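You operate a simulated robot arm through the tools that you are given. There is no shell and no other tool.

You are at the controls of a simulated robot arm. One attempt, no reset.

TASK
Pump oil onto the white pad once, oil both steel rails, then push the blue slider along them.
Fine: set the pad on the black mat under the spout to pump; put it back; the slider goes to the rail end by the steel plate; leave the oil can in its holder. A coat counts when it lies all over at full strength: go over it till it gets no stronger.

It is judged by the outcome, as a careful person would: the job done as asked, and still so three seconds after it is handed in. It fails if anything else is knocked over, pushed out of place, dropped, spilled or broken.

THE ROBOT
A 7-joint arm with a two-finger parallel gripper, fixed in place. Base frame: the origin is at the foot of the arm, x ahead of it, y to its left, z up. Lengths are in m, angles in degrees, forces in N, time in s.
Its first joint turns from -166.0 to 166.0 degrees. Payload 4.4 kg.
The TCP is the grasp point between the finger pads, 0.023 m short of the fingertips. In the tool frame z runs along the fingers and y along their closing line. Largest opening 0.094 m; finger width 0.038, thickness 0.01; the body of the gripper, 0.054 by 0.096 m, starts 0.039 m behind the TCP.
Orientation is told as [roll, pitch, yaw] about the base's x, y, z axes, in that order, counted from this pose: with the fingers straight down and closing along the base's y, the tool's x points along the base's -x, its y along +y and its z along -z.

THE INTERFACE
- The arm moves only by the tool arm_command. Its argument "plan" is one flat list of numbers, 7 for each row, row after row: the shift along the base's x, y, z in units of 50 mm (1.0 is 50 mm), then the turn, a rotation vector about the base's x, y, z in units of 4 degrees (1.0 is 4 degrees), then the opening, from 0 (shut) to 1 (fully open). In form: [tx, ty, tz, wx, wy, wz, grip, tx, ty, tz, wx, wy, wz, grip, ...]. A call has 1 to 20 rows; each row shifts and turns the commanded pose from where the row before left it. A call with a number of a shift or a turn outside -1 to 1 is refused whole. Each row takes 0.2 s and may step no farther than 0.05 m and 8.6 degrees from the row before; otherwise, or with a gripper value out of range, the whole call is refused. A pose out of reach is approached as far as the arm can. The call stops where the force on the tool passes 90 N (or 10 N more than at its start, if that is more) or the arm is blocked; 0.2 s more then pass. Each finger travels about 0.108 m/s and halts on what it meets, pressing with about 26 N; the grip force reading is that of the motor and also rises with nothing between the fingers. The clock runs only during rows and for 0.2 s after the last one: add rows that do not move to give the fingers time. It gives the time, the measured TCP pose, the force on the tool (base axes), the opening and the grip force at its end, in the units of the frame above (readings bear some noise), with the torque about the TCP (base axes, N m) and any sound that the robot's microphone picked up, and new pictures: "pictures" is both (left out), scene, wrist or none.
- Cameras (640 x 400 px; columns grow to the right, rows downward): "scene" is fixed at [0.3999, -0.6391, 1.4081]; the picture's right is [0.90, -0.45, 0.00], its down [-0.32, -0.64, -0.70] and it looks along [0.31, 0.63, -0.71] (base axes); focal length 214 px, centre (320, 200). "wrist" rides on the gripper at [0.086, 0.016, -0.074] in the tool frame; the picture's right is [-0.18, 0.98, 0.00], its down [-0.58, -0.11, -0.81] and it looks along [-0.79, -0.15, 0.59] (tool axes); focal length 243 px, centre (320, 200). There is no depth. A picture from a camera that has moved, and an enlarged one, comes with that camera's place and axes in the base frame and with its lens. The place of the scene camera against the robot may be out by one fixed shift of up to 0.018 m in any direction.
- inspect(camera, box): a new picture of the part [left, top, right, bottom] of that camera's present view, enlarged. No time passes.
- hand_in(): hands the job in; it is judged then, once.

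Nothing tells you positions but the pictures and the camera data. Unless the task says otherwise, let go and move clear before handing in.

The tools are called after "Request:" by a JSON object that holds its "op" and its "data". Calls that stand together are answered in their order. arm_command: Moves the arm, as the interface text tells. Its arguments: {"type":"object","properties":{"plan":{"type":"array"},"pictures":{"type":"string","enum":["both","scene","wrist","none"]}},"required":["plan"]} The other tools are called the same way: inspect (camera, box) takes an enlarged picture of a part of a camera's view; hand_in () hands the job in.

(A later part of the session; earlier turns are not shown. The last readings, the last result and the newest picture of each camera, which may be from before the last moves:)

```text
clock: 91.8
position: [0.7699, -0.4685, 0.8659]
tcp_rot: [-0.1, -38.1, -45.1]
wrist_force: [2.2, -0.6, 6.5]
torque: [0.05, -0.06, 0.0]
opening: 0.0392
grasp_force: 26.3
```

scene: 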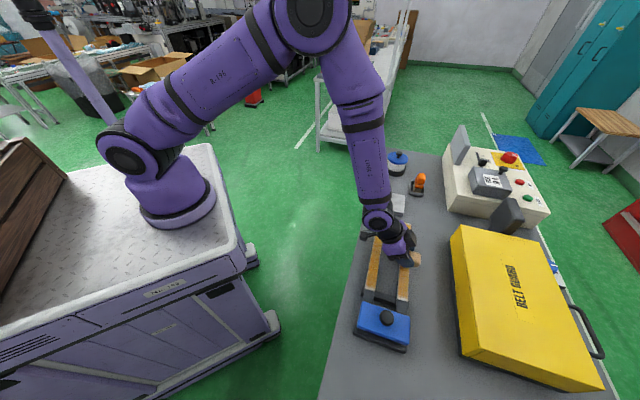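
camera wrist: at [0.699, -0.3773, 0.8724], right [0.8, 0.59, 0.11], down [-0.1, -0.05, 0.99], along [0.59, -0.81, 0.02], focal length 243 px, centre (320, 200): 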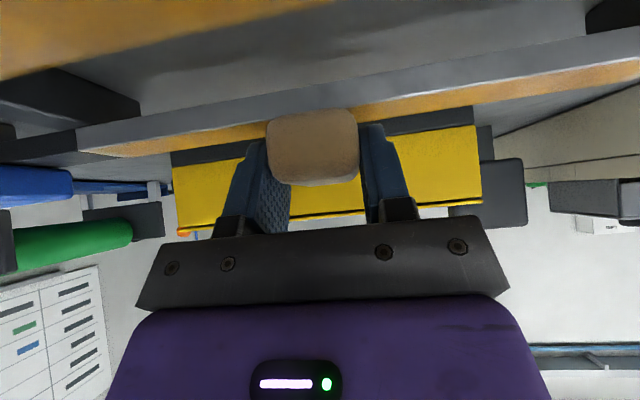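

Request:
{"op": "arm_command", "data": {"plan": [0.339, 0.339, 0, 0, 0, 0, 0, 0.339, 0.339, 0, 0, 0, 0, 0, 0.339, 0.339, 0, 0, 0, 0, 0, 0.339, 0.339, 0, 0, 0, 0, 0, 0.339, 0.339, 0, 0, 0, 0, 0, 0.339, 0.339, 0, 0, 0, 0, 0, -0.3155, -0.3155, 0, 0, 0, 0, 0, -0.3155, -0.3155, 0, 0, 0, 0, 0, -0.3155, -0.3155, 0, 0, 0, 0, 0, -0.3155, -0.3155, 0, 0, 0, 0, 0, -0.3155, -0.3155, 0, 0, 0, 0, 0, -0.3155, -0.3155, 0, 0, 0, 0, 0, -0.3155, -0.3155, 0, 0, 0, 0, 0, -0.3155, -0.3155, 0, 0, 0, 0, 0], "pictures": "none"}}

Request:
{"op": "arm_command", "data": {"plan": [-0.3155, -0.3155, 0.006, 0, 0, 0, 0, -0.3155, -0.3155, 0, 0, 0, 0, 0, -0.3155, -0.3155, 0, 0, 0, 0, 0, -0.3, -0.3, 0, 0, 0, 0, 0], "pictures": "scene"}}

Request:
{"op": "inspect", "data": {"camera": "scene", "box": [365, 205, 435, 255]}}

```text
clock: 94.8
position: [0.7465, -0.4924, 0.8663]
tcp_rot: [0.0, -38.1, -44.9]
wrist_force: [9.8, 14.6, 40.3]
torque: [0.54, -0.18, -0.08]
opening: 0.0391
grasp_force: 25.8
```

```text
clock: 95.8
position: [0.6823, -0.5521, 0.866]
tcp_rot: [0.0, -38.1, -45.0]
wrist_force: [8.2, 32.3, 53.3]
torque: [1.34, -0.52, -0.15]
opening: 0.0392
grasp_force: 25.6
```

scene: 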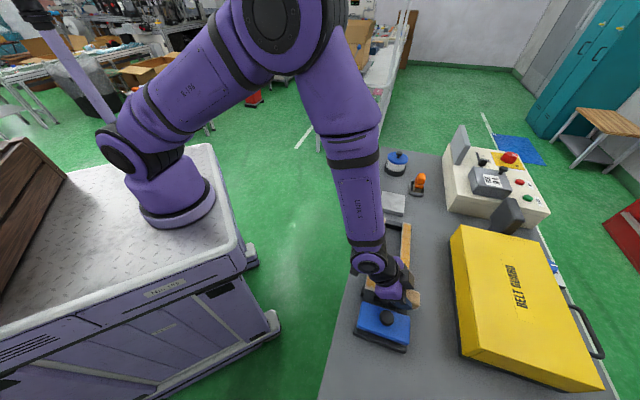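

```text
8.00 times, centred on (400, 230) of scene
camera zoom: at [0.3999, -0.6391, 1.4081], right [0.9, -0.45, 0.0], down [-0.32, -0.64, -0.7], along [0.31, 0.63, -0.71], focal length 1716 px, centre (-320, -40)
```

zoom: 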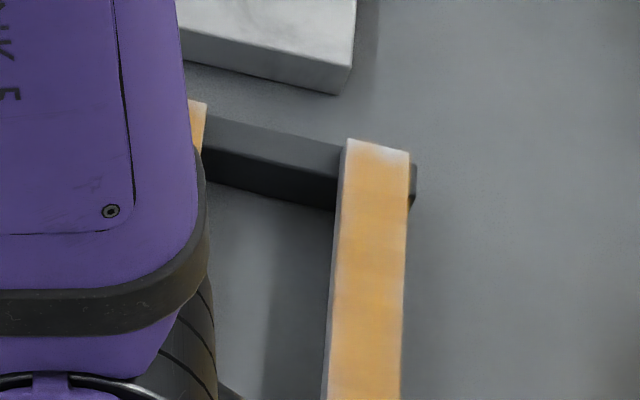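

The force has climbed to 53 N, which is too much, so I'm lifting off now and checking the pad in the grip.

Request:
{"op": "arm_command", "data": {"plan": [0.05, 0.05, 0.1, 0, 0, 0, 0, 0.1, 0.1, 0.3, 0, 0, 0, 0, 0.3, 0.3, 0.5, 0, 0, 0, 0, 0.4, 0.4, 0.5, 0, 0, 0, 0], "pictures": "both"}}

Request:
{"op": "inspect", "data": {"camera": "wrist", "box": [220, 60, 420, 200]}}

Request:
{"op": "inspect", "data": {"camera": "scene", "box": [355, 240, 435, 330]}}

```text
clock: 96.8
position: [0.7217, -0.5153, 0.9336]
tcp_rot: [-0.1, -37.9, -45.3]
wrist_force: [0.3, 0.1, -0.5]
torque: [0.01, -0.04, 0.04]
opening: 0.0389
grasp_force: 25.6
camera wrist: at [0.653, -0.4224, 0.9395], right [0.8, 0.59, 0.11], down [-0.1, -0.05, 0.99], along [0.59, -0.81, 0.02], focal length 243 px, centre (320, 200)
```

scene: 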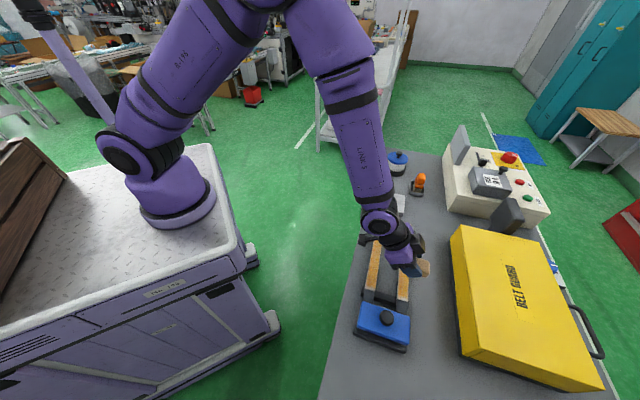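
wrist: 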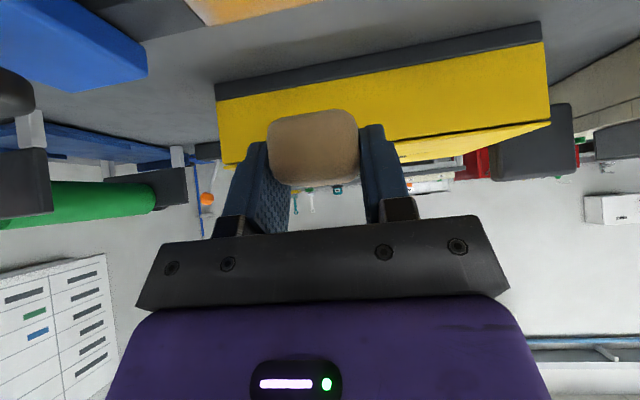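

```text
2.86 times, centred on (320, 130) of wrist
camera zoom: at [0.653, -0.4224, 0.9395], right [0.8, 0.59, 0.11], down [-0.1, -0.05, 0.99], along [0.59, -0.81, 0.02], focal length 693 px, centre (320, 400)
```

zoom: 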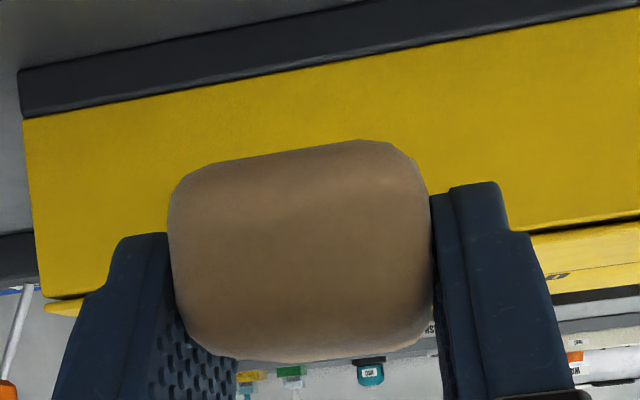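

```text
4.44 times, centred on (395, 285) of scene
camera zoom: at [0.3999, -0.6391, 1.4081], right [0.9, -0.45, 0.0], down [-0.32, -0.64, -0.7], along [0.31, 0.63, -0.71], focal length 953 px, centre (-13, -178)
```

zoom: 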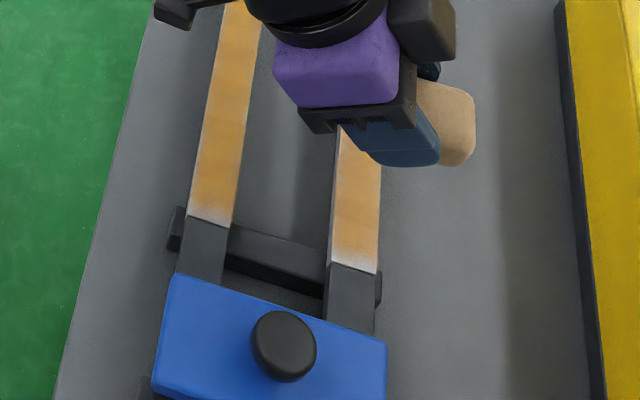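

The pad is still held square. I'll pull the hand back toward the robot so the scene camera can see both rails unobstructed.

Request:
{"op": "arm_command", "data": {"plan": [0, 0, 0.7, 0, 0, 0, 0, -0.6, 0.6, 0.2, 0, 0, 0, 0, -0.6, 0.6, 0.2, 0, 0, 0, 0, -0.6, 0.6, 0, 0, 0, 0, 0, -0.6, 0.6, 0, 0, 0, 0, 0], "pictures": "both"}}

Request:
{"op": "inspect", "data": {"camera": "scene", "box": [355, 205, 425, 255]}}

Request:
{"op": "inspect", "data": {"camera": "scene", "box": [355, 250, 425, 310]}}

Request:
{"op": "inspect", "data": {"camera": "wrist", "box": [160, 0, 480, 220]}}

```text
clock: 98.0
position: [0.6034, -0.3921, 0.9886]
tcp_rot: [-0.1, -37.9, -45.1]
wrist_force: [0.0, -0.5, -0.2]
torque: [-0.02, -0.03, -0.01]
opening: 0.0391
grasp_force: 26.1
camera wrist: at [0.5339, -0.2992, 0.9948], right [0.8, 0.59, 0.11], down [-0.1, -0.05, 0.99], along [0.59, -0.81, 0.02], focal length 243 px, centre (320, 200)
```

scene: 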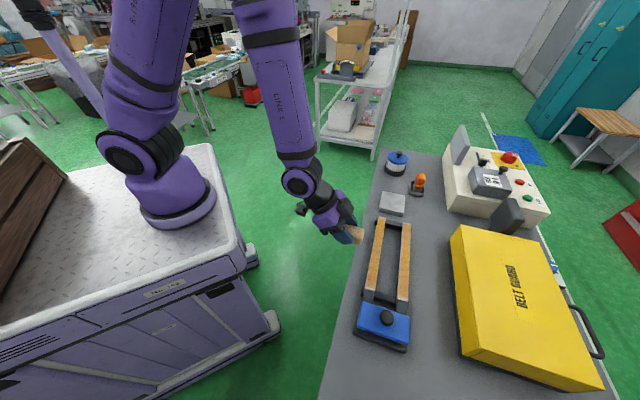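
wrist: 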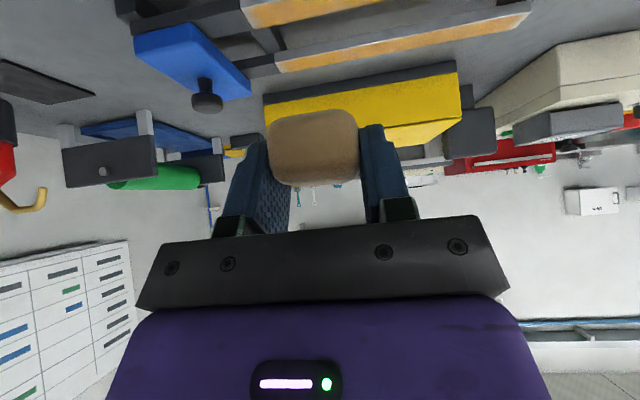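

```text
8.00 times, centred on (390, 230) of scene
camera zoom: at [0.3999, -0.6391, 1.4081], right [0.9, -0.45, 0.0], down [-0.32, -0.64, -0.7], along [0.31, 0.63, -0.71], focal length 1716 px, centre (-240, -40)
```

zoom: 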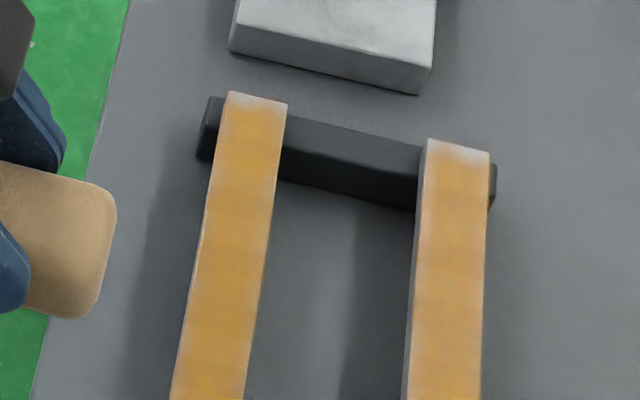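

```text
6.67 times, centred on (390, 280) of scene
camera zoom: at [0.3999, -0.6391, 1.4081], right [0.9, -0.45, 0.0], down [-0.32, -0.64, -0.7], along [0.31, 0.63, -0.71], focal length 1430 px, centre (-147, -333)
```

zoom: 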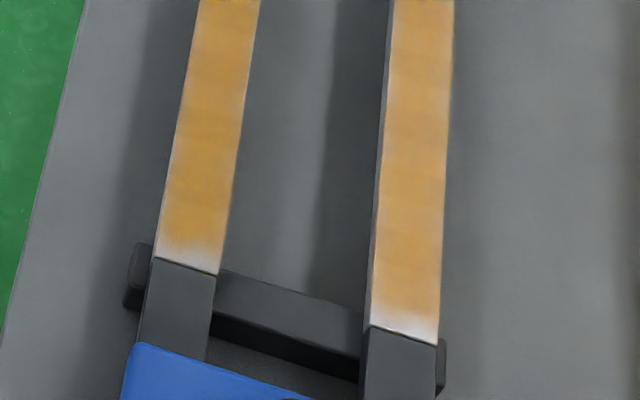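

```text
1.82 times, centred on (320, 110) of wrist
camera zoom: at [0.5339, -0.2992, 0.9948], right [0.8, 0.59, 0.11], down [-0.1, -0.05, 0.99], along [0.59, -0.81, 0.02], focal length 441 px, centre (320, 364)
```

zoom: 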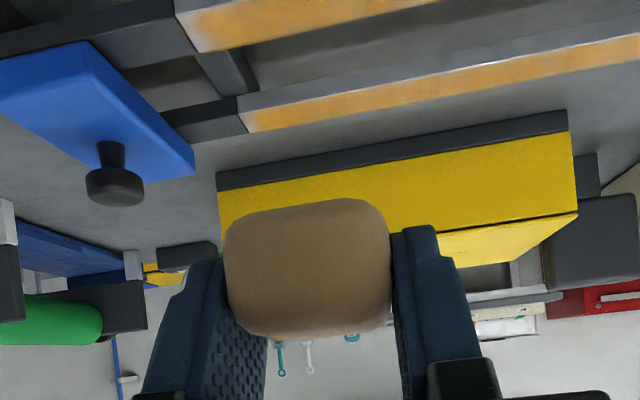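

Both rails look alike, with the same soft border at all four ends. To be sure the second rail gets no stronger, I'll do two more forward-only strokes with light pressure (return strokes dig in), starting at the slider end.

Request:
{"op": "arm_command", "data": {"plan": [0.4955, -0.7035, 0, 0, 0, 0, 0, 0.4955, -0.7035, 0, 0, 0, 0, 0, 0.4955, -0.7035, 0, 0, 0, 0, 0, 0.4955, -0.7035, 0, 0, 0, 0, 0, -0.15, -0.15, -0.69, 0, 0, 0, 0, -0.15, -0.15, -0.69, 0, 0, 0, 0, -0.15, -0.15, -0.69, 0, 0, 0, 0], "pictures": "wrist"}}

Request:
{"op": "arm_command", "data": {"plan": [0, 0, -0.14, 0, 0, 0, 0, 0, 0, -0.14, 0, 0, 0, 0], "pictures": "none"}}

```text
clock: 99.6
position: [0.6818, -0.5589, 0.8885]
tcp_rot: [-0.1, -38.0, -45.0]
wrist_force: [0.2, 0.3, 0.4]
torque: [-0.03, 0.02, -0.02]
opening: 0.0391
grasp_force: 26.4
camera wrist: at [0.6127, -0.4661, 0.8943], right [0.8, 0.59, 0.11], down [-0.1, -0.05, 0.99], along [0.59, -0.8, 0.02], focal length 243 px, centre (320, 200)
```

wrist: 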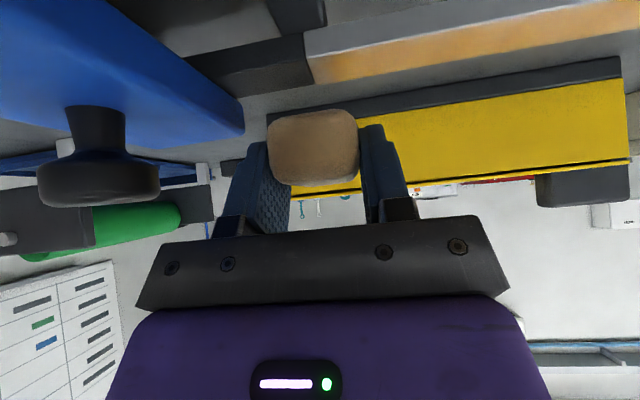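

```text
clock: 100.2
position: [0.6825, -0.558, 0.8739]
tcp_rot: [-0.1, -38.0, -44.9]
wrist_force: [-0.2, 0.2, -0.3]
torque: [0.0, -0.02, 0.01]
opening: 0.0391
grasp_force: 26.8
```

Request:
{"op": "arm_command", "data": {"plan": [0, 0, -0.08, 0, 0, 0, 0, 0, 0, -0.05, 0, 0, 0, 0], "pictures": "none"}}

Request:
{"op": "arm_command", "data": {"plan": [0, 0, -0.02, 0, 0, 0, 0], "pictures": "none"}}

```text
clock: 100.8
position: [0.6806, -0.5576, 0.8666]
tcp_rot: [0.0, -38.0, -45.0]
wrist_force: [-1.0, 0.0, -0.4]
torque: [0.0, -0.01, -0.03]
opening: 0.0392
grasp_force: 25.5
```

```text
clock: 101.2
position: [0.6815, -0.5565, 0.8656]
tcp_rot: [-0.1, -38.0, -44.9]
wrist_force: [0.9, -1.6, 2.4]
torque: [0.03, 0.02, 0.0]
opening: 0.0393
grasp_force: 26.0
```

Request:
{"op": "arm_command", "data": {"plan": [0, 0, -0.012, 0, 0, 0, 0, 0.317, 0.317, 0, 0, 0, 0, 0, 0.317, 0.317, 0, 0, 0, 0, 0, 0.317, 0.317, 0, 0, 0, 0, 0, 0.317, 0.317, 0, 0, 0, 0, 0], "pictures": "none"}}

Request:
{"op": "arm_command", "data": {"plan": [0.317, 0.317, 0, 0, 0, 0, 0, 0.317, 0.317, 0, 0, 0, 0, 0, 0.317, 0.317, 0, 0, 0, 0, 0, 0.317, 0.317, 0, 0, 0, 0, 0], "pictures": "none"}}

Request:
{"op": "arm_command", "data": {"plan": [0.317, 0.317, 0, 0, 0, 0, 0, 0.317, 0.317, 0, 0, 0, 0, 0, 0.317, 0.317, 0, 0, 0, 0, 0, 0.317, 0.317, 0, 0, 0, 0, 0], "pictures": "scene"}}

Request:
{"op": "inspect", "data": {"camera": "scene", "box": [355, 250, 425, 310]}}

```text
clock: 102.2
position: [0.7275, -0.5111, 0.866]
tcp_rot: [0.0, -38.2, -45.1]
wrist_force: [-0.9, 4.7, 10.0]
torque: [0.24, -0.04, 0.08]
opening: 0.0394
grasp_force: 26.1
stopped in row 5: the force on the tool passed its limit at 127 N (the readings are from after the stop); the commanded pose is now the measured one
```

```text
clock: 103.2
position: [0.7885, -0.4495, 0.8661]
tcp_rot: [-0.1, -38.2, -45.1]
wrist_force: [-12.0, -4.8, 24.7]
torque: [0.22, 0.1, 0.25]
opening: 0.039
grasp_force: 26.3
```

```text
clock: 104.2
position: [0.8528, -0.3868, 0.866]
tcp_rot: [-0.2, -38.3, -45.2]
wrist_force: [-28.7, -9.8, 49.1]
torque: [0.32, 0.28, 0.45]
opening: 0.0391
grasp_force: 25.6
```

scene: 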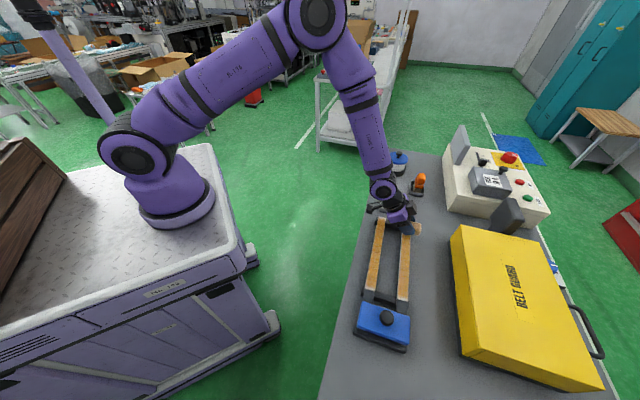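

```text
6.67 times, centred on (390, 280) of scene
camera zoom: at [0.3999, -0.6391, 1.4081], right [0.9, -0.45, 0.0], down [-0.32, -0.64, -0.7], along [0.31, 0.63, -0.71], focal length 1430 px, centre (-147, -333)
```

zoom: 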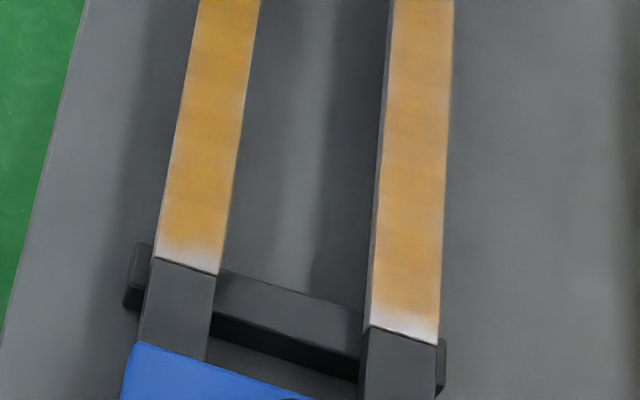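

A force spike stopped one row and pressure is rising again (49 N), so I'll lift off at once and examine the pad and surroundings.

Request:
{"op": "arm_command", "data": {"plan": [0, 0, 0.1, 0, 0, 0, 0, 0, 0, 0.4, 0, 0, 0, 0, 0, 0, 0.6, 0, 0, 0, 0], "pictures": "both"}}

Request:
{"op": "inspect", "data": {"camera": "wrist", "box": [220, 60, 420, 200]}}

Request:
{"op": "inspect", "data": {"camera": "scene", "box": [350, 180, 450, 260]}}

```text
clock: 105.0
position: [0.8516, -0.3831, 0.92]
tcp_rot: [-0.3, -38.0, -45.0]
wrist_force: [-0.8, 0.7, -0.4]
torque: [-0.01, 0.0, 0.0]
opening: 0.0391
grasp_force: 26.2
camera wrist: at [0.7826, -0.2906, 0.9244], right [0.8, 0.59, 0.11], down [-0.1, -0.05, 0.99], along [0.59, -0.81, 0.02], focal length 243 px, centre (320, 200)
```

scene: 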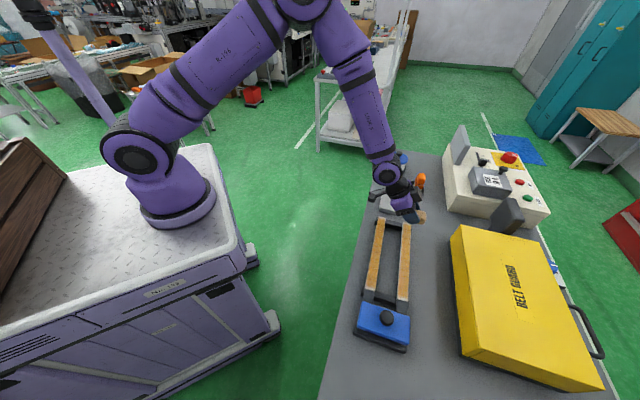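
wrist: 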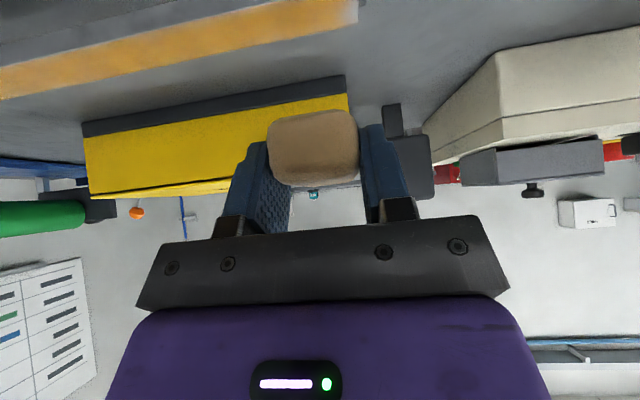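

```text
2.86 times, centred on (320, 130) of wrist
camera zoom: at [0.7826, -0.2906, 0.9244], right [0.8, 0.59, 0.11], down [-0.1, -0.05, 0.99], along [0.59, -0.81, 0.02], focal length 693 px, centre (320, 400)
```

zoom: 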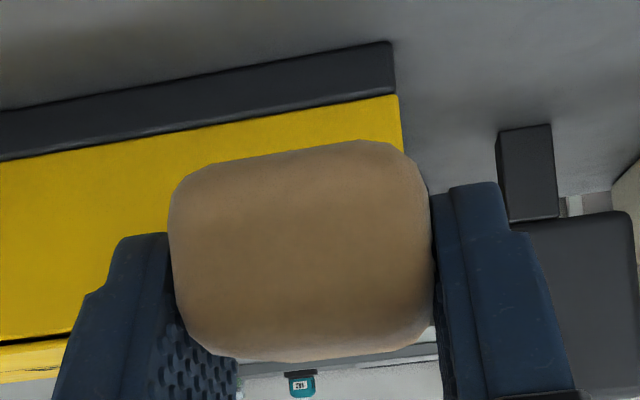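

```text
5.00 times, centred on (400, 220) of scene
camera zoom: at [0.3999, -0.6391, 1.4081], right [0.9, -0.45, 0.0], down [-0.32, -0.64, -0.7], along [0.31, 0.63, -0.71], focal length 1072 px, centre (-80, 100)
```

zoom: 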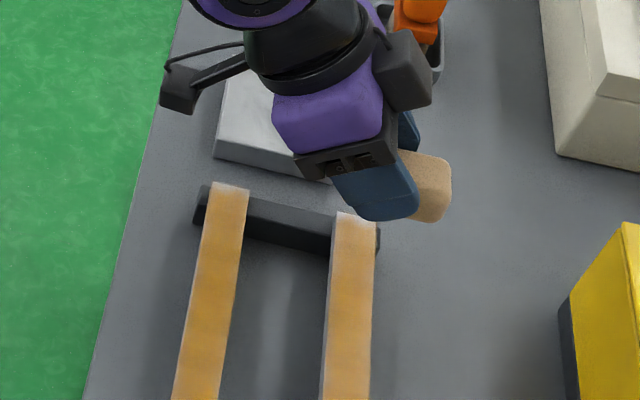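

Nothing is disturbed and the pad is still square in the grip; both rails now look the same strength with no further change. The oiling is done, so I'll carry the pad back over the slider at a safe height to its original spot at about (0.479, -0.647).

Request:
{"op": "arm_command", "data": {"plan": [0, 0, 0.7, 0, 0, 0, 0, 0, 0, 0.7, 0, 0, 0, 0, -0.746, -0.527, 0, 0, 0, 0, 0, -0.746, -0.527, 0, 0, 0, 0, 0, -0.746, -0.527, 0, 0, 0, 0, 0, -0.746, -0.527, 0, 0, 0, 0, 0, -0.746, -0.527, 0, 0, 0, 0, 0, -0.746, -0.527, 0, 0, 0, 0, 0, -0.746, -0.527, 0, 0, 0, 0, 0, -0.746, -0.527, 0, 0, 0, 0, 0, -0.746, -0.527, 0, 0, 0, 0, 0, -0.746, -0.527, 0, 0, 0, 0, 0, 0, 0, -0.9, 0, 0, 0, 0, 0, 0, -0.9, 0, 0, 0, 0], "pictures": "both"}}

Request:
{"op": "inspect", "data": {"camera": "scene", "box": [355, 205, 435, 265]}}

Request:
{"op": "inspect", "data": {"camera": "scene", "box": [345, 255, 425, 315]}}

```text
clock: 108.0
position: [0.4798, -0.6511, 0.9001]
tcp_rot: [-0.2, -38.1, -45.3]
wrist_force: [-0.3, 0.9, 0.0]
torque: [0.02, -0.02, 0.01]
opening: 0.0393
grasp_force: 26.0
camera wrist: at [0.4108, -0.5581, 0.905], right [0.8, 0.59, 0.11], down [-0.1, -0.05, 0.99], along [0.59, -0.81, 0.03], focal length 243 px, centre (320, 200)
```

scene: 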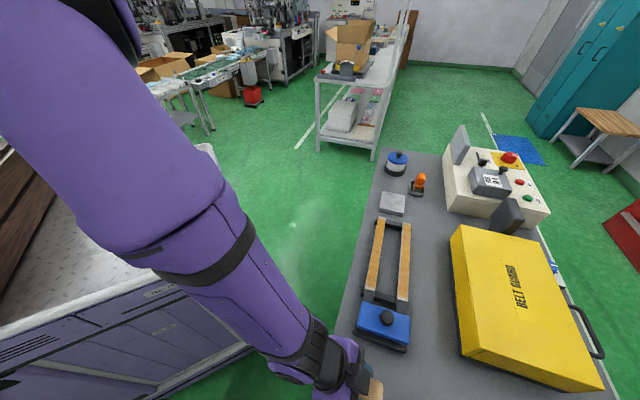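
wrist: 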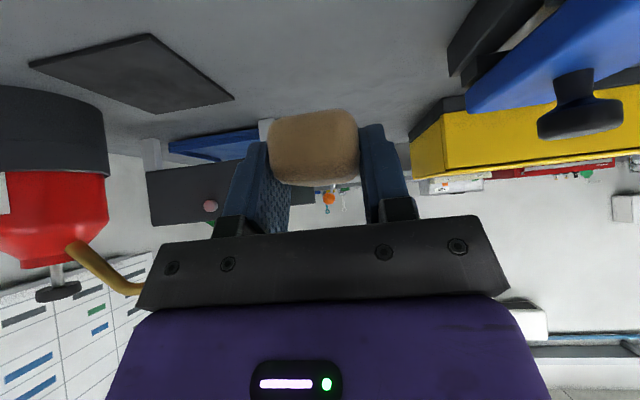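

```text
6.67 times, centred on (395, 235) of scene
camera zoom: at [0.3999, -0.6391, 1.4081], right [0.9, -0.45, 0.0], down [-0.32, -0.64, -0.7], along [0.31, 0.63, -0.71], focal length 1430 px, centre (-180, -33)
```

zoom: 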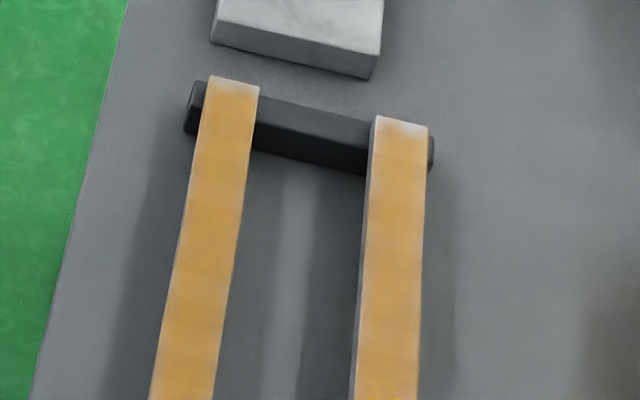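

```text
6.67 times, centred on (385, 285) of scene
camera zoom: at [0.3999, -0.6391, 1.4081], right [0.9, -0.45, 0.0], down [-0.32, -0.64, -0.7], along [0.31, 0.63, -0.71], focal length 1430 px, centre (-113, -367)
```

zoom: 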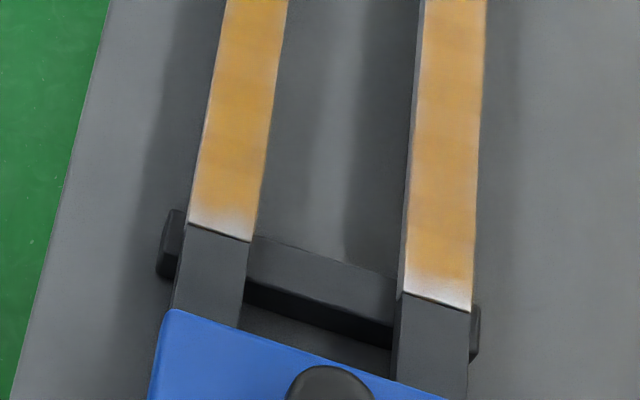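

Before setting the pad down, I want to compare the four rail ends closely, since the second rail's ends look slightly whiter.

Request:
{"op": "inspect", "data": {"camera": "scene", "box": [375, 210, 415, 240]}}

Request:
{"op": "inspect", "data": {"camera": "scene", "box": [365, 272, 409, 305]}}

```text
13.33 times, centred on (395, 225) of scene
camera zoom: at [0.3999, -0.6391, 1.4081], right [0.9, -0.45, 0.0], down [-0.32, -0.64, -0.7], along [0.31, 0.63, -0.71], focal length 2860 px, centre (-680, -133)
```

zoom: 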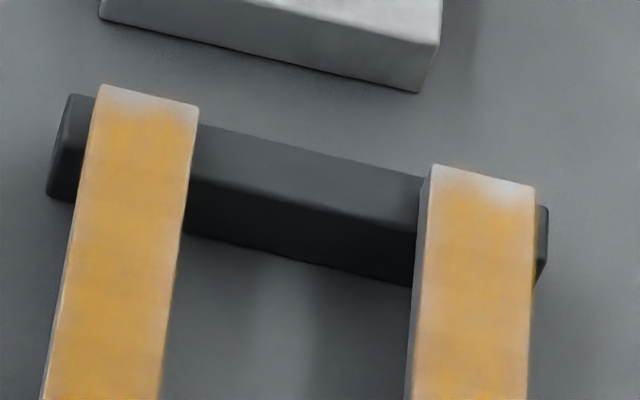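

```text
12.12 times, centred on (387, 288) of scene
camera zoom: at [0.3999, -0.6391, 1.4081], right [0.9, -0.45, 0.0], down [-0.32, -0.64, -0.7], along [0.31, 0.63, -0.71], focal length 2600 px, centre (-492, -873)
```

zoom: 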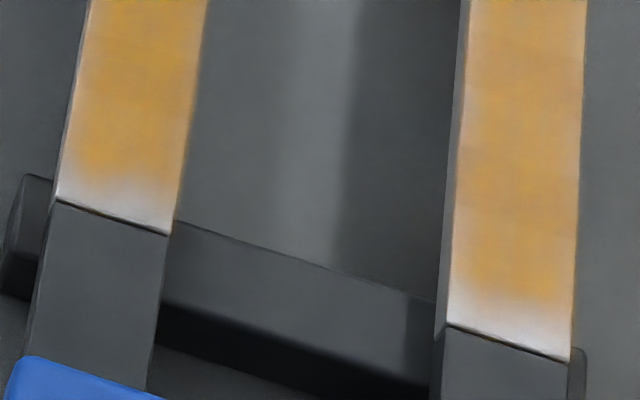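

The four ends look alike but not fully filled, so to be thorough I'll test whether edge pressure fills them: I'll go to the far end of the second rail and tip the pad 8° so its leading edge rubs right on the last centimetre.

Request:
{"op": "arm_command", "data": {"plan": [0, 0, 0.9, 0, 0, 0, 0, 0, 0, 0.9, 0, 0, 0, 0, 0.7494, 0.5406, 0, 0, 0, 0, 0, 0.7494, 0.5406, 0, 0, 0, 0, 0, 0.7494, 0.5406, 0, 0, 0, 0, 0, 0.7494, 0.5406, 0, 0, 0, 0, 0, 0.7494, 0.5406, 0, 0, 0, 0, 0, 0.7494, 0.5406, 0, 0, 0, 0, 0, 0.7494, 0.5406, 0, 0, 0, 0, 0, 0.7494, 0.5406, 0, 0, 0, 0, 0, 0.7494, 0.5406, 0, 0, 0, 0, 0, 0.7494, 0.5406, 0, 0, 0, 0, 0, 0, 0, -0.9, -0.707, 0.707, 0, 0, 0, 0, -0.9, -0.707, 0.707, 0, 0], "pictures": "both"}}

Request:
{"op": "inspect", "data": {"camera": "wrist", "box": [180, 20, 460, 200]}}

```text
clock: 111.0
position: [0.8551, -0.3825, 0.9015]
tcp_rot: [-10.2, -37.7, -39.0]
wrist_force: [-0.9, -0.1, 1.3]
torque: [0.02, 0.05, 0.02]
opening: 0.0391
grasp_force: 26.8
camera wrist: at [0.7858, -0.2892, 0.9043], right [0.8, 0.59, -0.03], down [-0.01, 0.05, 1.0], along [0.59, -0.8, 0.05], focal length 243 px, centre (320, 200)
```

scene: 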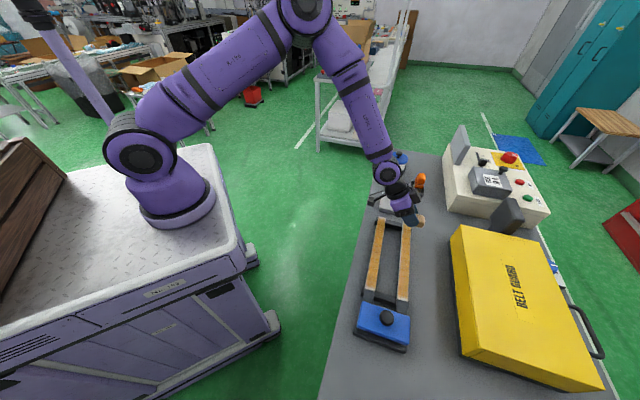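
wrist: 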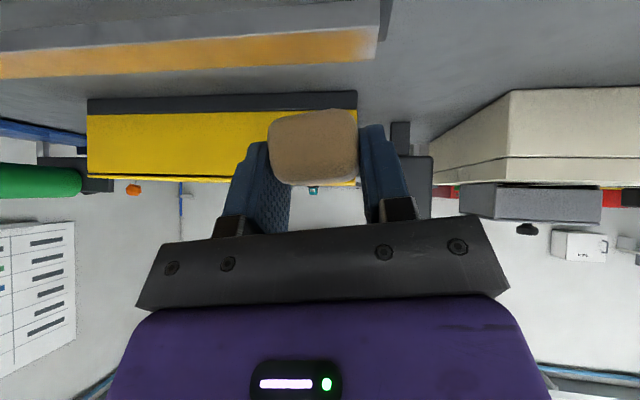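

```text
2.22 times, centred on (320, 110) of wrist
camera zoom: at [0.7858, -0.2892, 0.9043], right [0.8, 0.59, -0.03], down [-0.01, 0.05, 1.0], along [0.59, -0.8, 0.05], focal length 539 px, centre (320, 400)
```

zoom: 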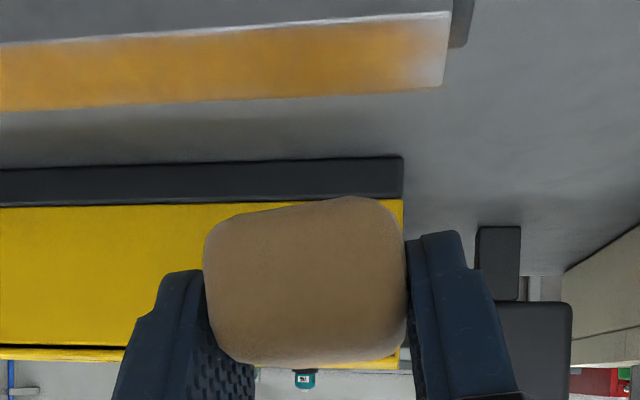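

This view shows the second rail's far end fading over the last ~12 mm. The pad's +side edge is now lower; I'll bring that edge down on the last centimetre.

Request:
{"op": "arm_command", "data": {"plan": [0.04, 0.04, -0.3, 0, 0, 0, 0, 0.04, 0.04, -0.27, 0, 0, 0, 0], "pictures": "none"}}

Request:
{"op": "arm_command", "data": {"plan": [0, 0, -0.03, 0, 0, 0, 0], "pictures": "none"}}

Request:
{"op": "arm_command", "data": {"plan": [0, 0, -0.02, 0, 0, 0, 0], "pictures": "none"}}

```text
clock: 111.6
position: [0.8597, -0.3764, 0.8723]
tcp_rot: [-10.2, -37.8, -38.8]
wrist_force: [0.3, 0.6, 0.3]
torque: [0.0, -0.01, -0.04]
opening: 0.039
grasp_force: 26.0
```

```text
clock: 112.0
position: [0.8579, -0.3756, 0.87]
tcp_rot: [-10.3, -37.8, -38.9]
wrist_force: [0.1, -0.1, -0.6]
torque: [0.0, 0.0, 0.0]
opening: 0.0391
grasp_force: 25.2
```

```text
clock: 112.4
position: [0.8593, -0.3763, 0.8688]
tcp_rot: [-10.3, -37.7, -39.0]
wrist_force: [-0.7, -0.5, -0.7]
torque: [0.0, 0.0, 0.02]
opening: 0.0389
grasp_force: 26.3
```

Request:
{"op": "arm_command", "data": {"plan": [0, 0, -0.02, 0, 0, 0, 0], "pictures": "none"}}

Request:
{"op": "arm_command", "data": {"plan": [0, 0, -0.02, 0, 0, 0, 0], "pictures": "wrist"}}

Request:
{"op": "inspect", "data": {"camera": "wrist", "box": [220, 60, 420, 200]}}

```text
clock: 112.8
position: [0.8584, -0.3759, 0.8691]
tcp_rot: [-10.2, -37.7, -38.9]
wrist_force: [-1.5, -0.5, 2.9]
torque: [0.1, 0.05, 0.01]
opening: 0.0392
grasp_force: 26.1
```

```text
clock: 113.2
position: [0.8598, -0.3748, 0.8671]
tcp_rot: [-10.3, -37.8, -38.9]
wrist_force: [-1.2, 0.3, 13.0]
torque: [0.22, -0.06, 0.07]
opening: 0.0392
grasp_force: 25.9
camera wrist: at [0.7903, -0.2835, 0.8712], right [0.8, 0.59, -0.03], down [-0.01, 0.05, 1.0], along [0.59, -0.8, 0.05], focal length 243 px, centre (320, 200)
```

wrist: 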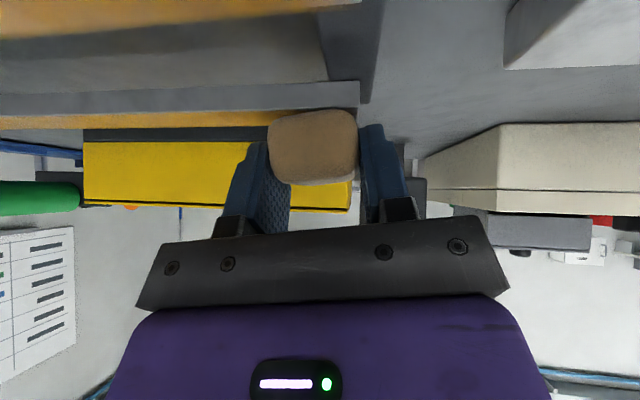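

```text
2.86 times, centred on (320, 130) of wrist
camera zoom: at [0.7903, -0.2835, 0.8712], right [0.8, 0.59, -0.03], down [-0.01, 0.05, 1.0], along [0.59, -0.8, 0.05], focal length 693 px, centre (320, 400)
```

zoom: 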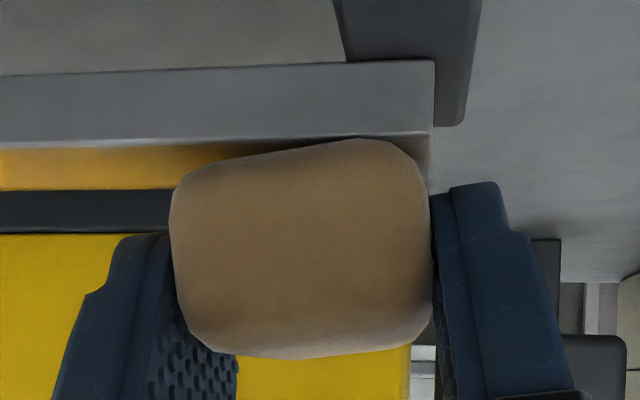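

The tipped edge touches about 10 mm short of the end, at 13 N. I'll rub from there across the end several times.

Request:
{"op": "arm_command", "data": {"plan": [0.12, 0.12, 0, 0, 0, 0, 0, 0.1, 0.1, 0, 0, 0, 0, 0, -0.15, -0.15, 0, 0, 0, 0, 0, 0.15, 0.15, 0, 0, 0, 0, 0, -0.15, -0.15, 0, 0, 0, 0, 0, 0.15, 0.15, 0, 0, 0, 0, 0, -0.15, -0.15, 0, 0, 0, 0, 0, 0.15, 0.15, 0, 0, 0, 0, 0, -0.15, -0.15, 0, 0, 0, 0, 0, 0.15, 0.15, 0, 0, 0, 0, 0, -0.15, -0.15, 0, 0, 0, 0, 0], "pictures": "none"}}

Request:
{"op": "arm_command", "data": {"plan": [0, 0, 0.3, 0, 0, 0, 0, -0.4, -0.4, 0.5, 0, 0, 0, 0, -0.4, -0.4, 0.2, 0, 0, 0, 0], "pictures": "both"}}

Request:
{"op": "inspect", "data": {"camera": "scene", "box": [375, 210, 415, 240]}}

Request:
{"op": "inspect", "data": {"camera": "wrist", "box": [320, 0, 560, 150]}}

```text
clock: 115.6
position: [0.8642, -0.3715, 0.8686]
tcp_rot: [-10.2, -37.8, -38.9]
wrist_force: [3.6, 1.3, 9.4]
torque: [0.05, -0.21, -0.01]
opening: 0.0392
grasp_force: 25.6
```

```text
clock: 116.4
position: [0.822, -0.4097, 0.9184]
tcp_rot: [-10.3, -37.7, -38.8]
wrist_force: [0.1, 0.4, -0.7]
torque: [-0.03, -0.01, 0.01]
opening: 0.0394
grasp_force: 26.0
camera wrist: at [0.7531, -0.3174, 0.9208], right [0.8, 0.6, -0.03], down [-0.01, 0.05, 1.0], along [0.6, -0.8, 0.04], focal length 243 px, centre (320, 200)
```

scene: 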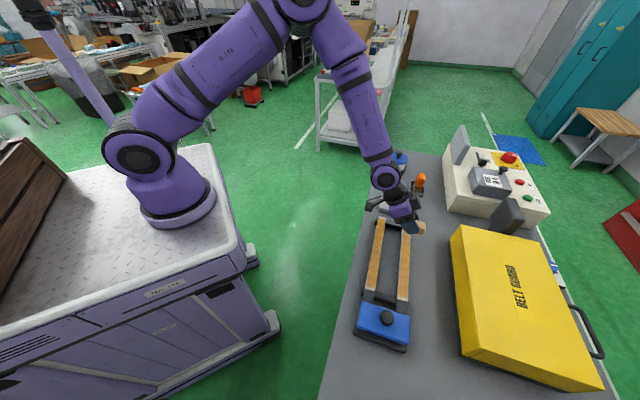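
wrist: 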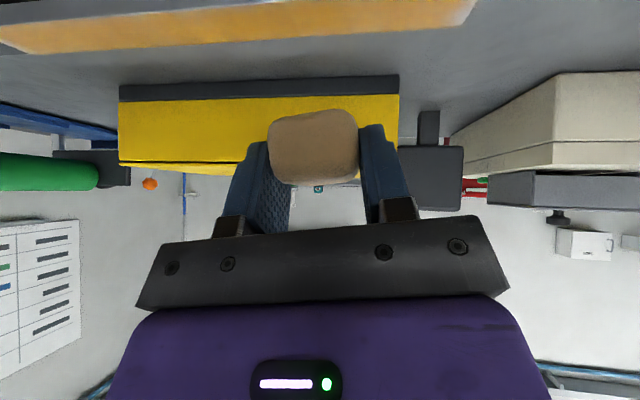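

```text
13.33 times, centred on (395, 225) of scene
camera zoom: at [0.3999, -0.6391, 1.4081], right [0.9, -0.45, 0.0], down [-0.32, -0.64, -0.7], along [0.31, 0.63, -0.71], focal length 2860 px, centre (-680, -133)
```

zoom: 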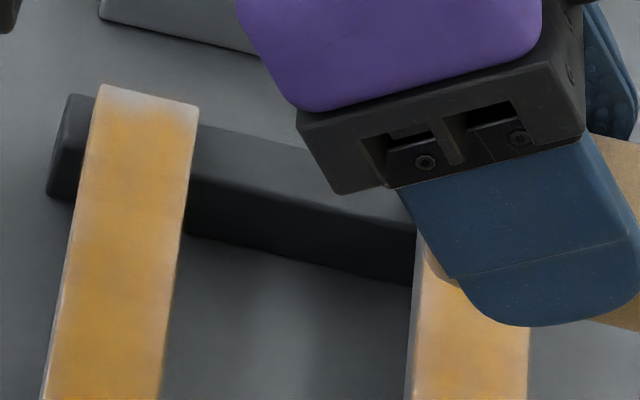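

```text
2.67 times, centred on (440, 75) of wrist
camera zoom: at [0.7531, -0.3174, 0.9208], right [0.8, 0.6, -0.03], down [-0.01, 0.05, 1.0], along [0.6, -0.8, 0.04], focal length 647 px, centre (0, 533)
```

zoom: 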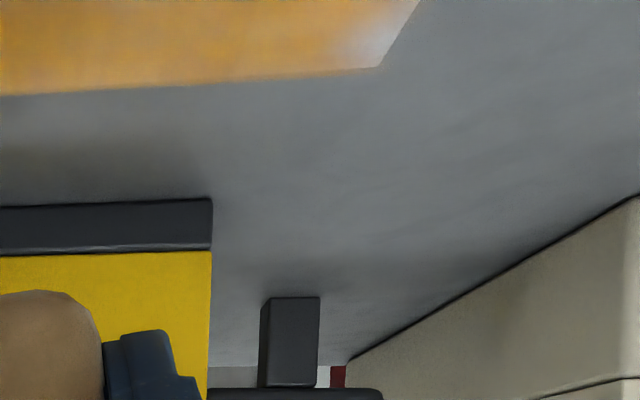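

I'll return to exactly the earlier viewpoint for a fair comparison of that end.

Request:
{"op": "arm_command", "data": {"plan": [0.33, 0.27, -0.17, 0, 0, 0, 0, 0.33, 0.27, -0.17, 0, 0, 0, 0], "pictures": "wrist"}}

Request:
{"op": "inspect", "data": {"camera": "wrist", "box": [180, 20, 460, 200]}}

```text
clock: 117.0
position: [0.8551, -0.3876, 0.9002]
tcp_rot: [-10.4, -37.7, -39.0]
wrist_force: [-0.3, -0.8, -0.6]
torque: [0.0, 0.0, 0.01]
opening: 0.0392
grasp_force: 25.9
camera wrist: at [0.7865, -0.2941, 0.9033], right [0.8, 0.59, -0.03], down [-0.01, 0.05, 1.0], along [0.59, -0.8, 0.04], focal length 243 px, centre (320, 200)
```

wrist: 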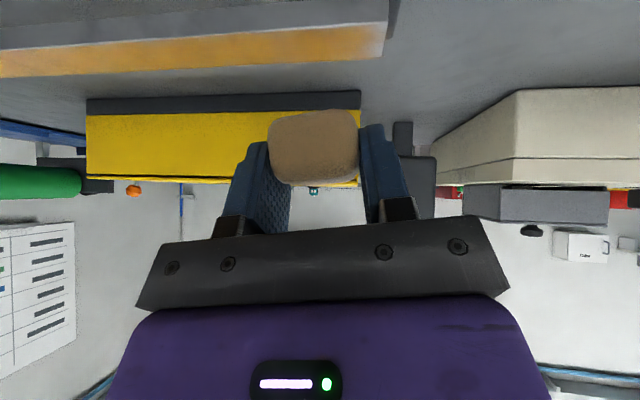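

```text
2.22 times, centred on (320, 110) of wrist
camera zoom: at [0.7865, -0.2941, 0.9033], right [0.8, 0.59, -0.03], down [-0.01, 0.05, 1.0], along [0.59, -0.8, 0.04], focal length 539 px, centre (320, 400)
```

zoom: 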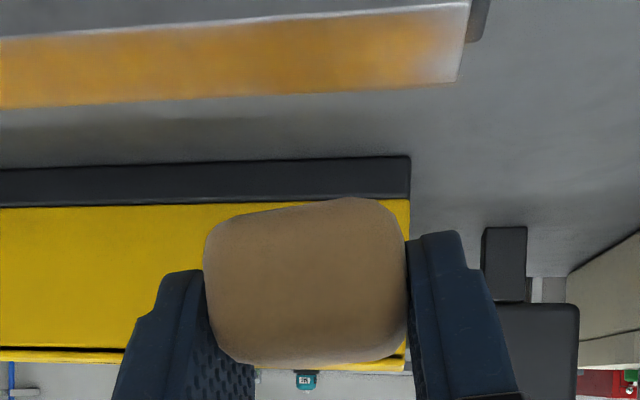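

No change after direct edge rubbing, so the soft border is just how the coat is drawn and both rails are at full strength. I'll level the tool and carry the pad home.

Request:
{"op": "arm_command", "data": {"plan": [0, 0, 0.9, 0.707, -0.707, 0, 0, 0, 0, 0.9, 0.707, -0.707, 0, 0, -0.7528, -0.5184, 0, 0, 0, 0, 0, -0.7528, -0.5184, 0, 0, 0, 0, 0, -0.7528, -0.5184, 0, 0, 0, 0, 0, -0.7528, -0.5184, 0, 0, 0, 0, 0, -0.7528, -0.5184, 0, 0, 0, 0, 0, -0.7528, -0.5184, 0, 0, 0, 0, 0, -0.7528, -0.5184, 0, 0, 0, 0, 0, -0.7528, -0.5184, 0, 0, 0, 0, 0, -0.7528, -0.5184, 0, 0, 0, 0, 0, -0.7528, -0.5184, 0, 0, 0, 0, 0, 0, 0, -0.9, 0, 0, 0, 0, 0, 0, -0.9, 0, 0, 0, 0], "pictures": "both"}}

Request:
{"op": "inspect", "data": {"camera": "wrist", "box": [120, 0, 440, 220]}}

Request:
{"op": "inspect", "data": {"camera": "scene", "box": [345, 205, 425, 315]}}

```text
clock: 120.0
position: [0.4792, -0.6417, 0.8991]
tcp_rot: [-0.2, -38.1, -45.1]
wrist_force: [-0.1, 0.2, -0.2]
torque: [0.0, -0.03, -0.01]
opening: 0.039
grasp_force: 26.1
camera wrist: at [0.4103, -0.5508, 0.9047], right [0.8, 0.59, 0.11], down [-0.1, -0.05, 0.99], along [0.59, -0.81, 0.02], focal length 243 px, centre (320, 200)
```

scene: 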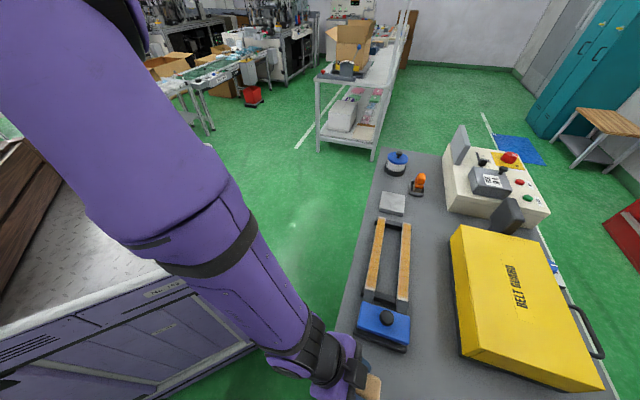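
wrist: 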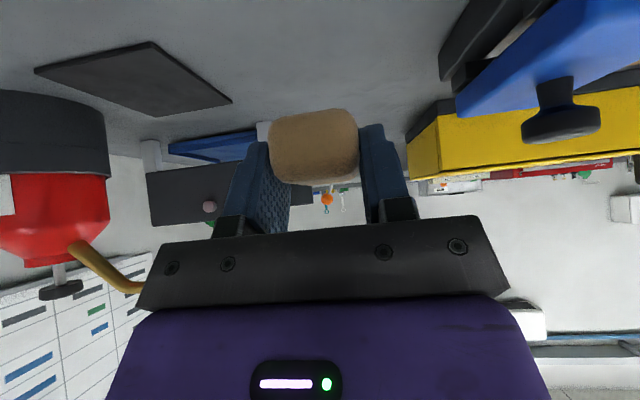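

```text
1.82 times, centred on (280, 110) of wrist
camera zoom: at [0.4103, -0.5508, 0.9047], right [0.8, 0.59, 0.11], down [-0.1, -0.05, 0.99], along [0.59, -0.81, 0.02], focal length 441 px, centre (393, 364)
```

zoom: 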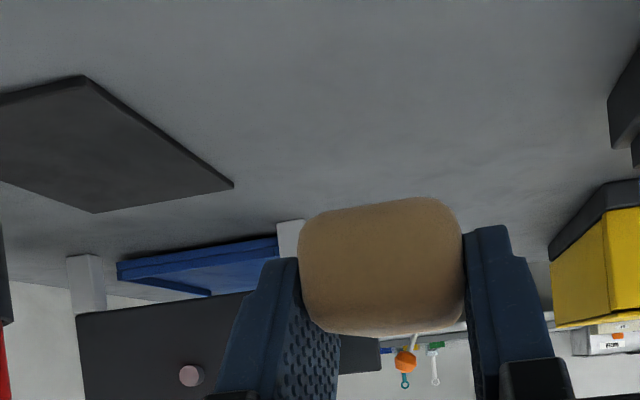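

```text
3.64 times, centred on (385, 260) of scene
camera zoom: at [0.3999, -0.6391, 1.4081], right [0.9, -0.45, 0.0], down [-0.32, -0.64, -0.7], along [0.31, 0.63, -0.71], focal length 780 px, centre (84, -18)
```

zoom: 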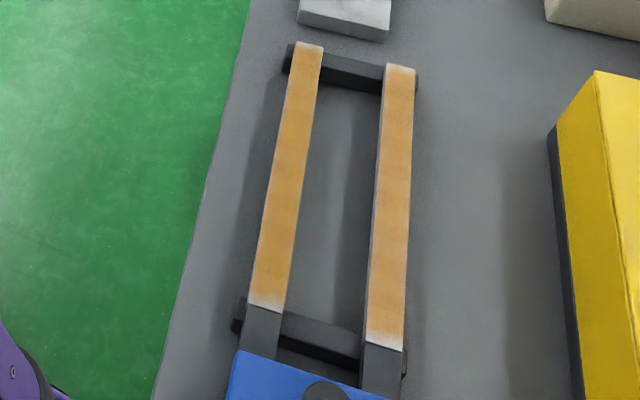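

The pad is above its original spot within a few mm. I'll trim and lower, feeling for the bench.

Request:
{"op": "arm_command", "data": {"plan": [0.018, -0.078, -0.58, 0, 0, 0, 0, 0, 0, -0.58, 0, 0, 0, 0], "pictures": "none"}}

Request:
{"op": "arm_command", "data": {"plan": [0, 0, -0.08, 0, 0, 0, 0], "pictures": "none"}}

Request:
{"op": "arm_command", "data": {"plan": [0, 0, -0.04, 0, 0, 0, 0], "pictures": "wrist"}}

```text
clock: 120.6
position: [0.4806, -0.6468, 0.8404]
tcp_rot: [-0.2, -38.0, -45.1]
wrist_force: [0.0, -0.2, -0.1]
torque: [-0.01, 0.03, 0.01]
opening: 0.0392
grasp_force: 26.3
```

```text
clock: 121.0
position: [0.4801, -0.6473, 0.8381]
tcp_rot: [-0.2, -38.0, -45.2]
wrist_force: [0.7, 0.2, -0.7]
torque: [0.04, 0.0, 0.01]
opening: 0.0389
grasp_force: 25.8
```

```text
clock: 121.4
position: [0.4803, -0.6476, 0.8356]
tcp_rot: [-0.1, -38.1, -45.1]
wrist_force: [0.7, 0.2, -0.8]
torque: [0.03, 0.01, -0.01]
opening: 0.0393
grasp_force: 26.1
camera wrist: at [0.4115, -0.5553, 0.8404], right [0.8, 0.59, 0.11], down [-0.1, -0.05, 0.99], along [0.59, -0.81, 0.02], focal length 243 px, centre (320, 200)
```

wrist: 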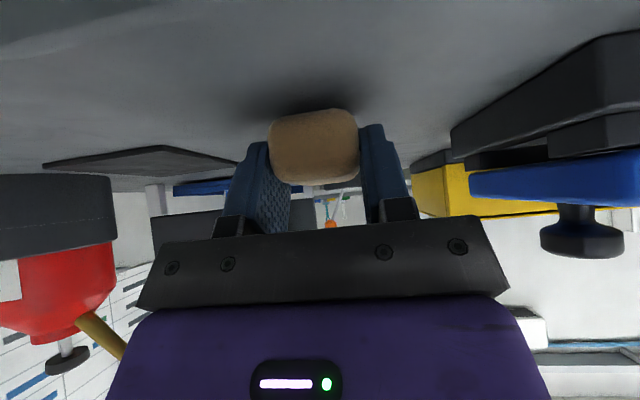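

Request:
{"op": "arm_command", "data": {"plan": [0, 0, -0.04, 0, 0, 0, 0], "pictures": "none"}}

Request:
{"op": "arm_command", "data": {"plan": [0, 0, -0.03, 0, 0, 0, 0], "pictures": "none"}}

Request:
{"op": "arm_command", "data": {"plan": [0, 0, -0.02, 0, 0, 0, 0], "pictures": "none"}}

```text
clock: 121.8
position: [0.4804, -0.647, 0.8334]
tcp_rot: [-0.2, -38.1, -45.1]
wrist_force: [-0.3, 0.1, -0.1]
torque: [-0.02, -0.01, -0.04]
opening: 0.0392
grasp_force: 25.7
```

```text
clock: 122.2
position: [0.4799, -0.6477, 0.8325]
tcp_rot: [-0.2, -38.0, -45.1]
wrist_force: [0.5, -0.3, -1.0]
torque: [-0.01, -0.03, 0.01]
opening: 0.0393
grasp_force: 25.9
```

```text
clock: 122.6
position: [0.4802, -0.6481, 0.8306]
tcp_rot: [-0.1, -38.1, -45.1]
wrist_force: [0.7, 0.1, 0.7]
torque: [0.02, 0.0, 0.0]
opening: 0.0392
grasp_force: 25.9
```

Request:
{"op": "arm_command", "data": {"plan": [0, 0, -0.02, 0, 0, 0, 0], "pictures": "none"}}

Request:
{"op": "arm_command", "data": {"plan": [0, 0, -0.02, 0, 0, 0, 0], "pictures": "wrist"}}

Request:
{"op": "inspect", "data": {"camera": "wrist", "box": [220, 60, 420, 200]}}

```text
clock: 123.0
position: [0.4805, -0.6469, 0.83]
tcp_rot: [-0.2, -38.1, -45.1]
wrist_force: [-2.0, 0.7, 2.9]
torque: [0.06, -0.02, 0.01]
opening: 0.039
grasp_force: 26.1
```

```text
clock: 123.4
position: [0.4821, -0.6477, 0.8302]
tcp_rot: [-0.1, -38.2, -45.0]
wrist_force: [-0.6, 1.4, 13.4]
torque: [0.13, -0.03, 0.02]
opening: 0.0391
grasp_force: 25.9
camera wrist: at [0.4113, -0.5558, 0.8354], right [0.8, 0.59, 0.11], down [-0.11, -0.05, 0.99], along [0.59, -0.81, 0.03], focal length 243 px, centre (320, 200)
```

wrist: 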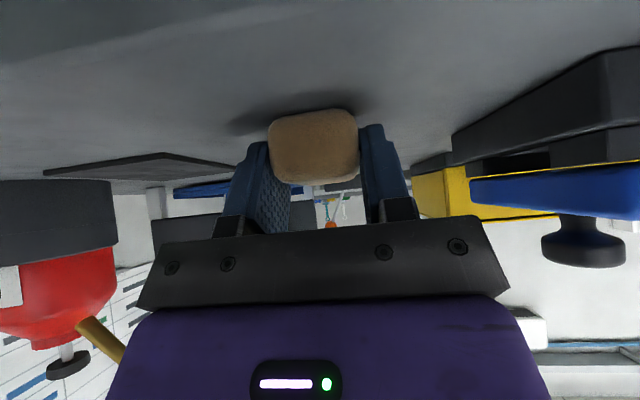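

```text
2.86 times, centred on (320, 130) of wrist
camera zoom: at [0.4113, -0.5558, 0.8354], right [0.8, 0.59, 0.11], down [-0.11, -0.05, 0.99], along [0.59, -0.81, 0.03], focal length 693 px, centre (320, 400)
```

zoom: 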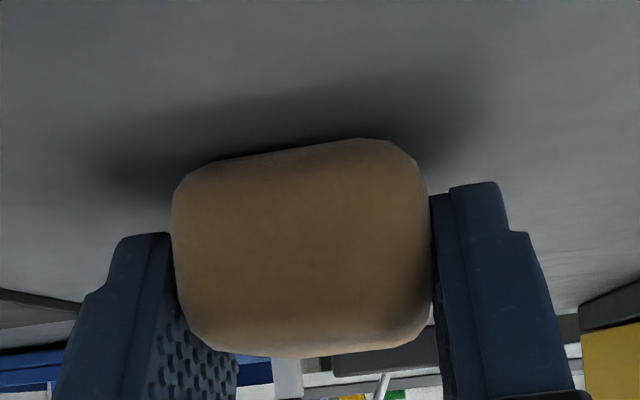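

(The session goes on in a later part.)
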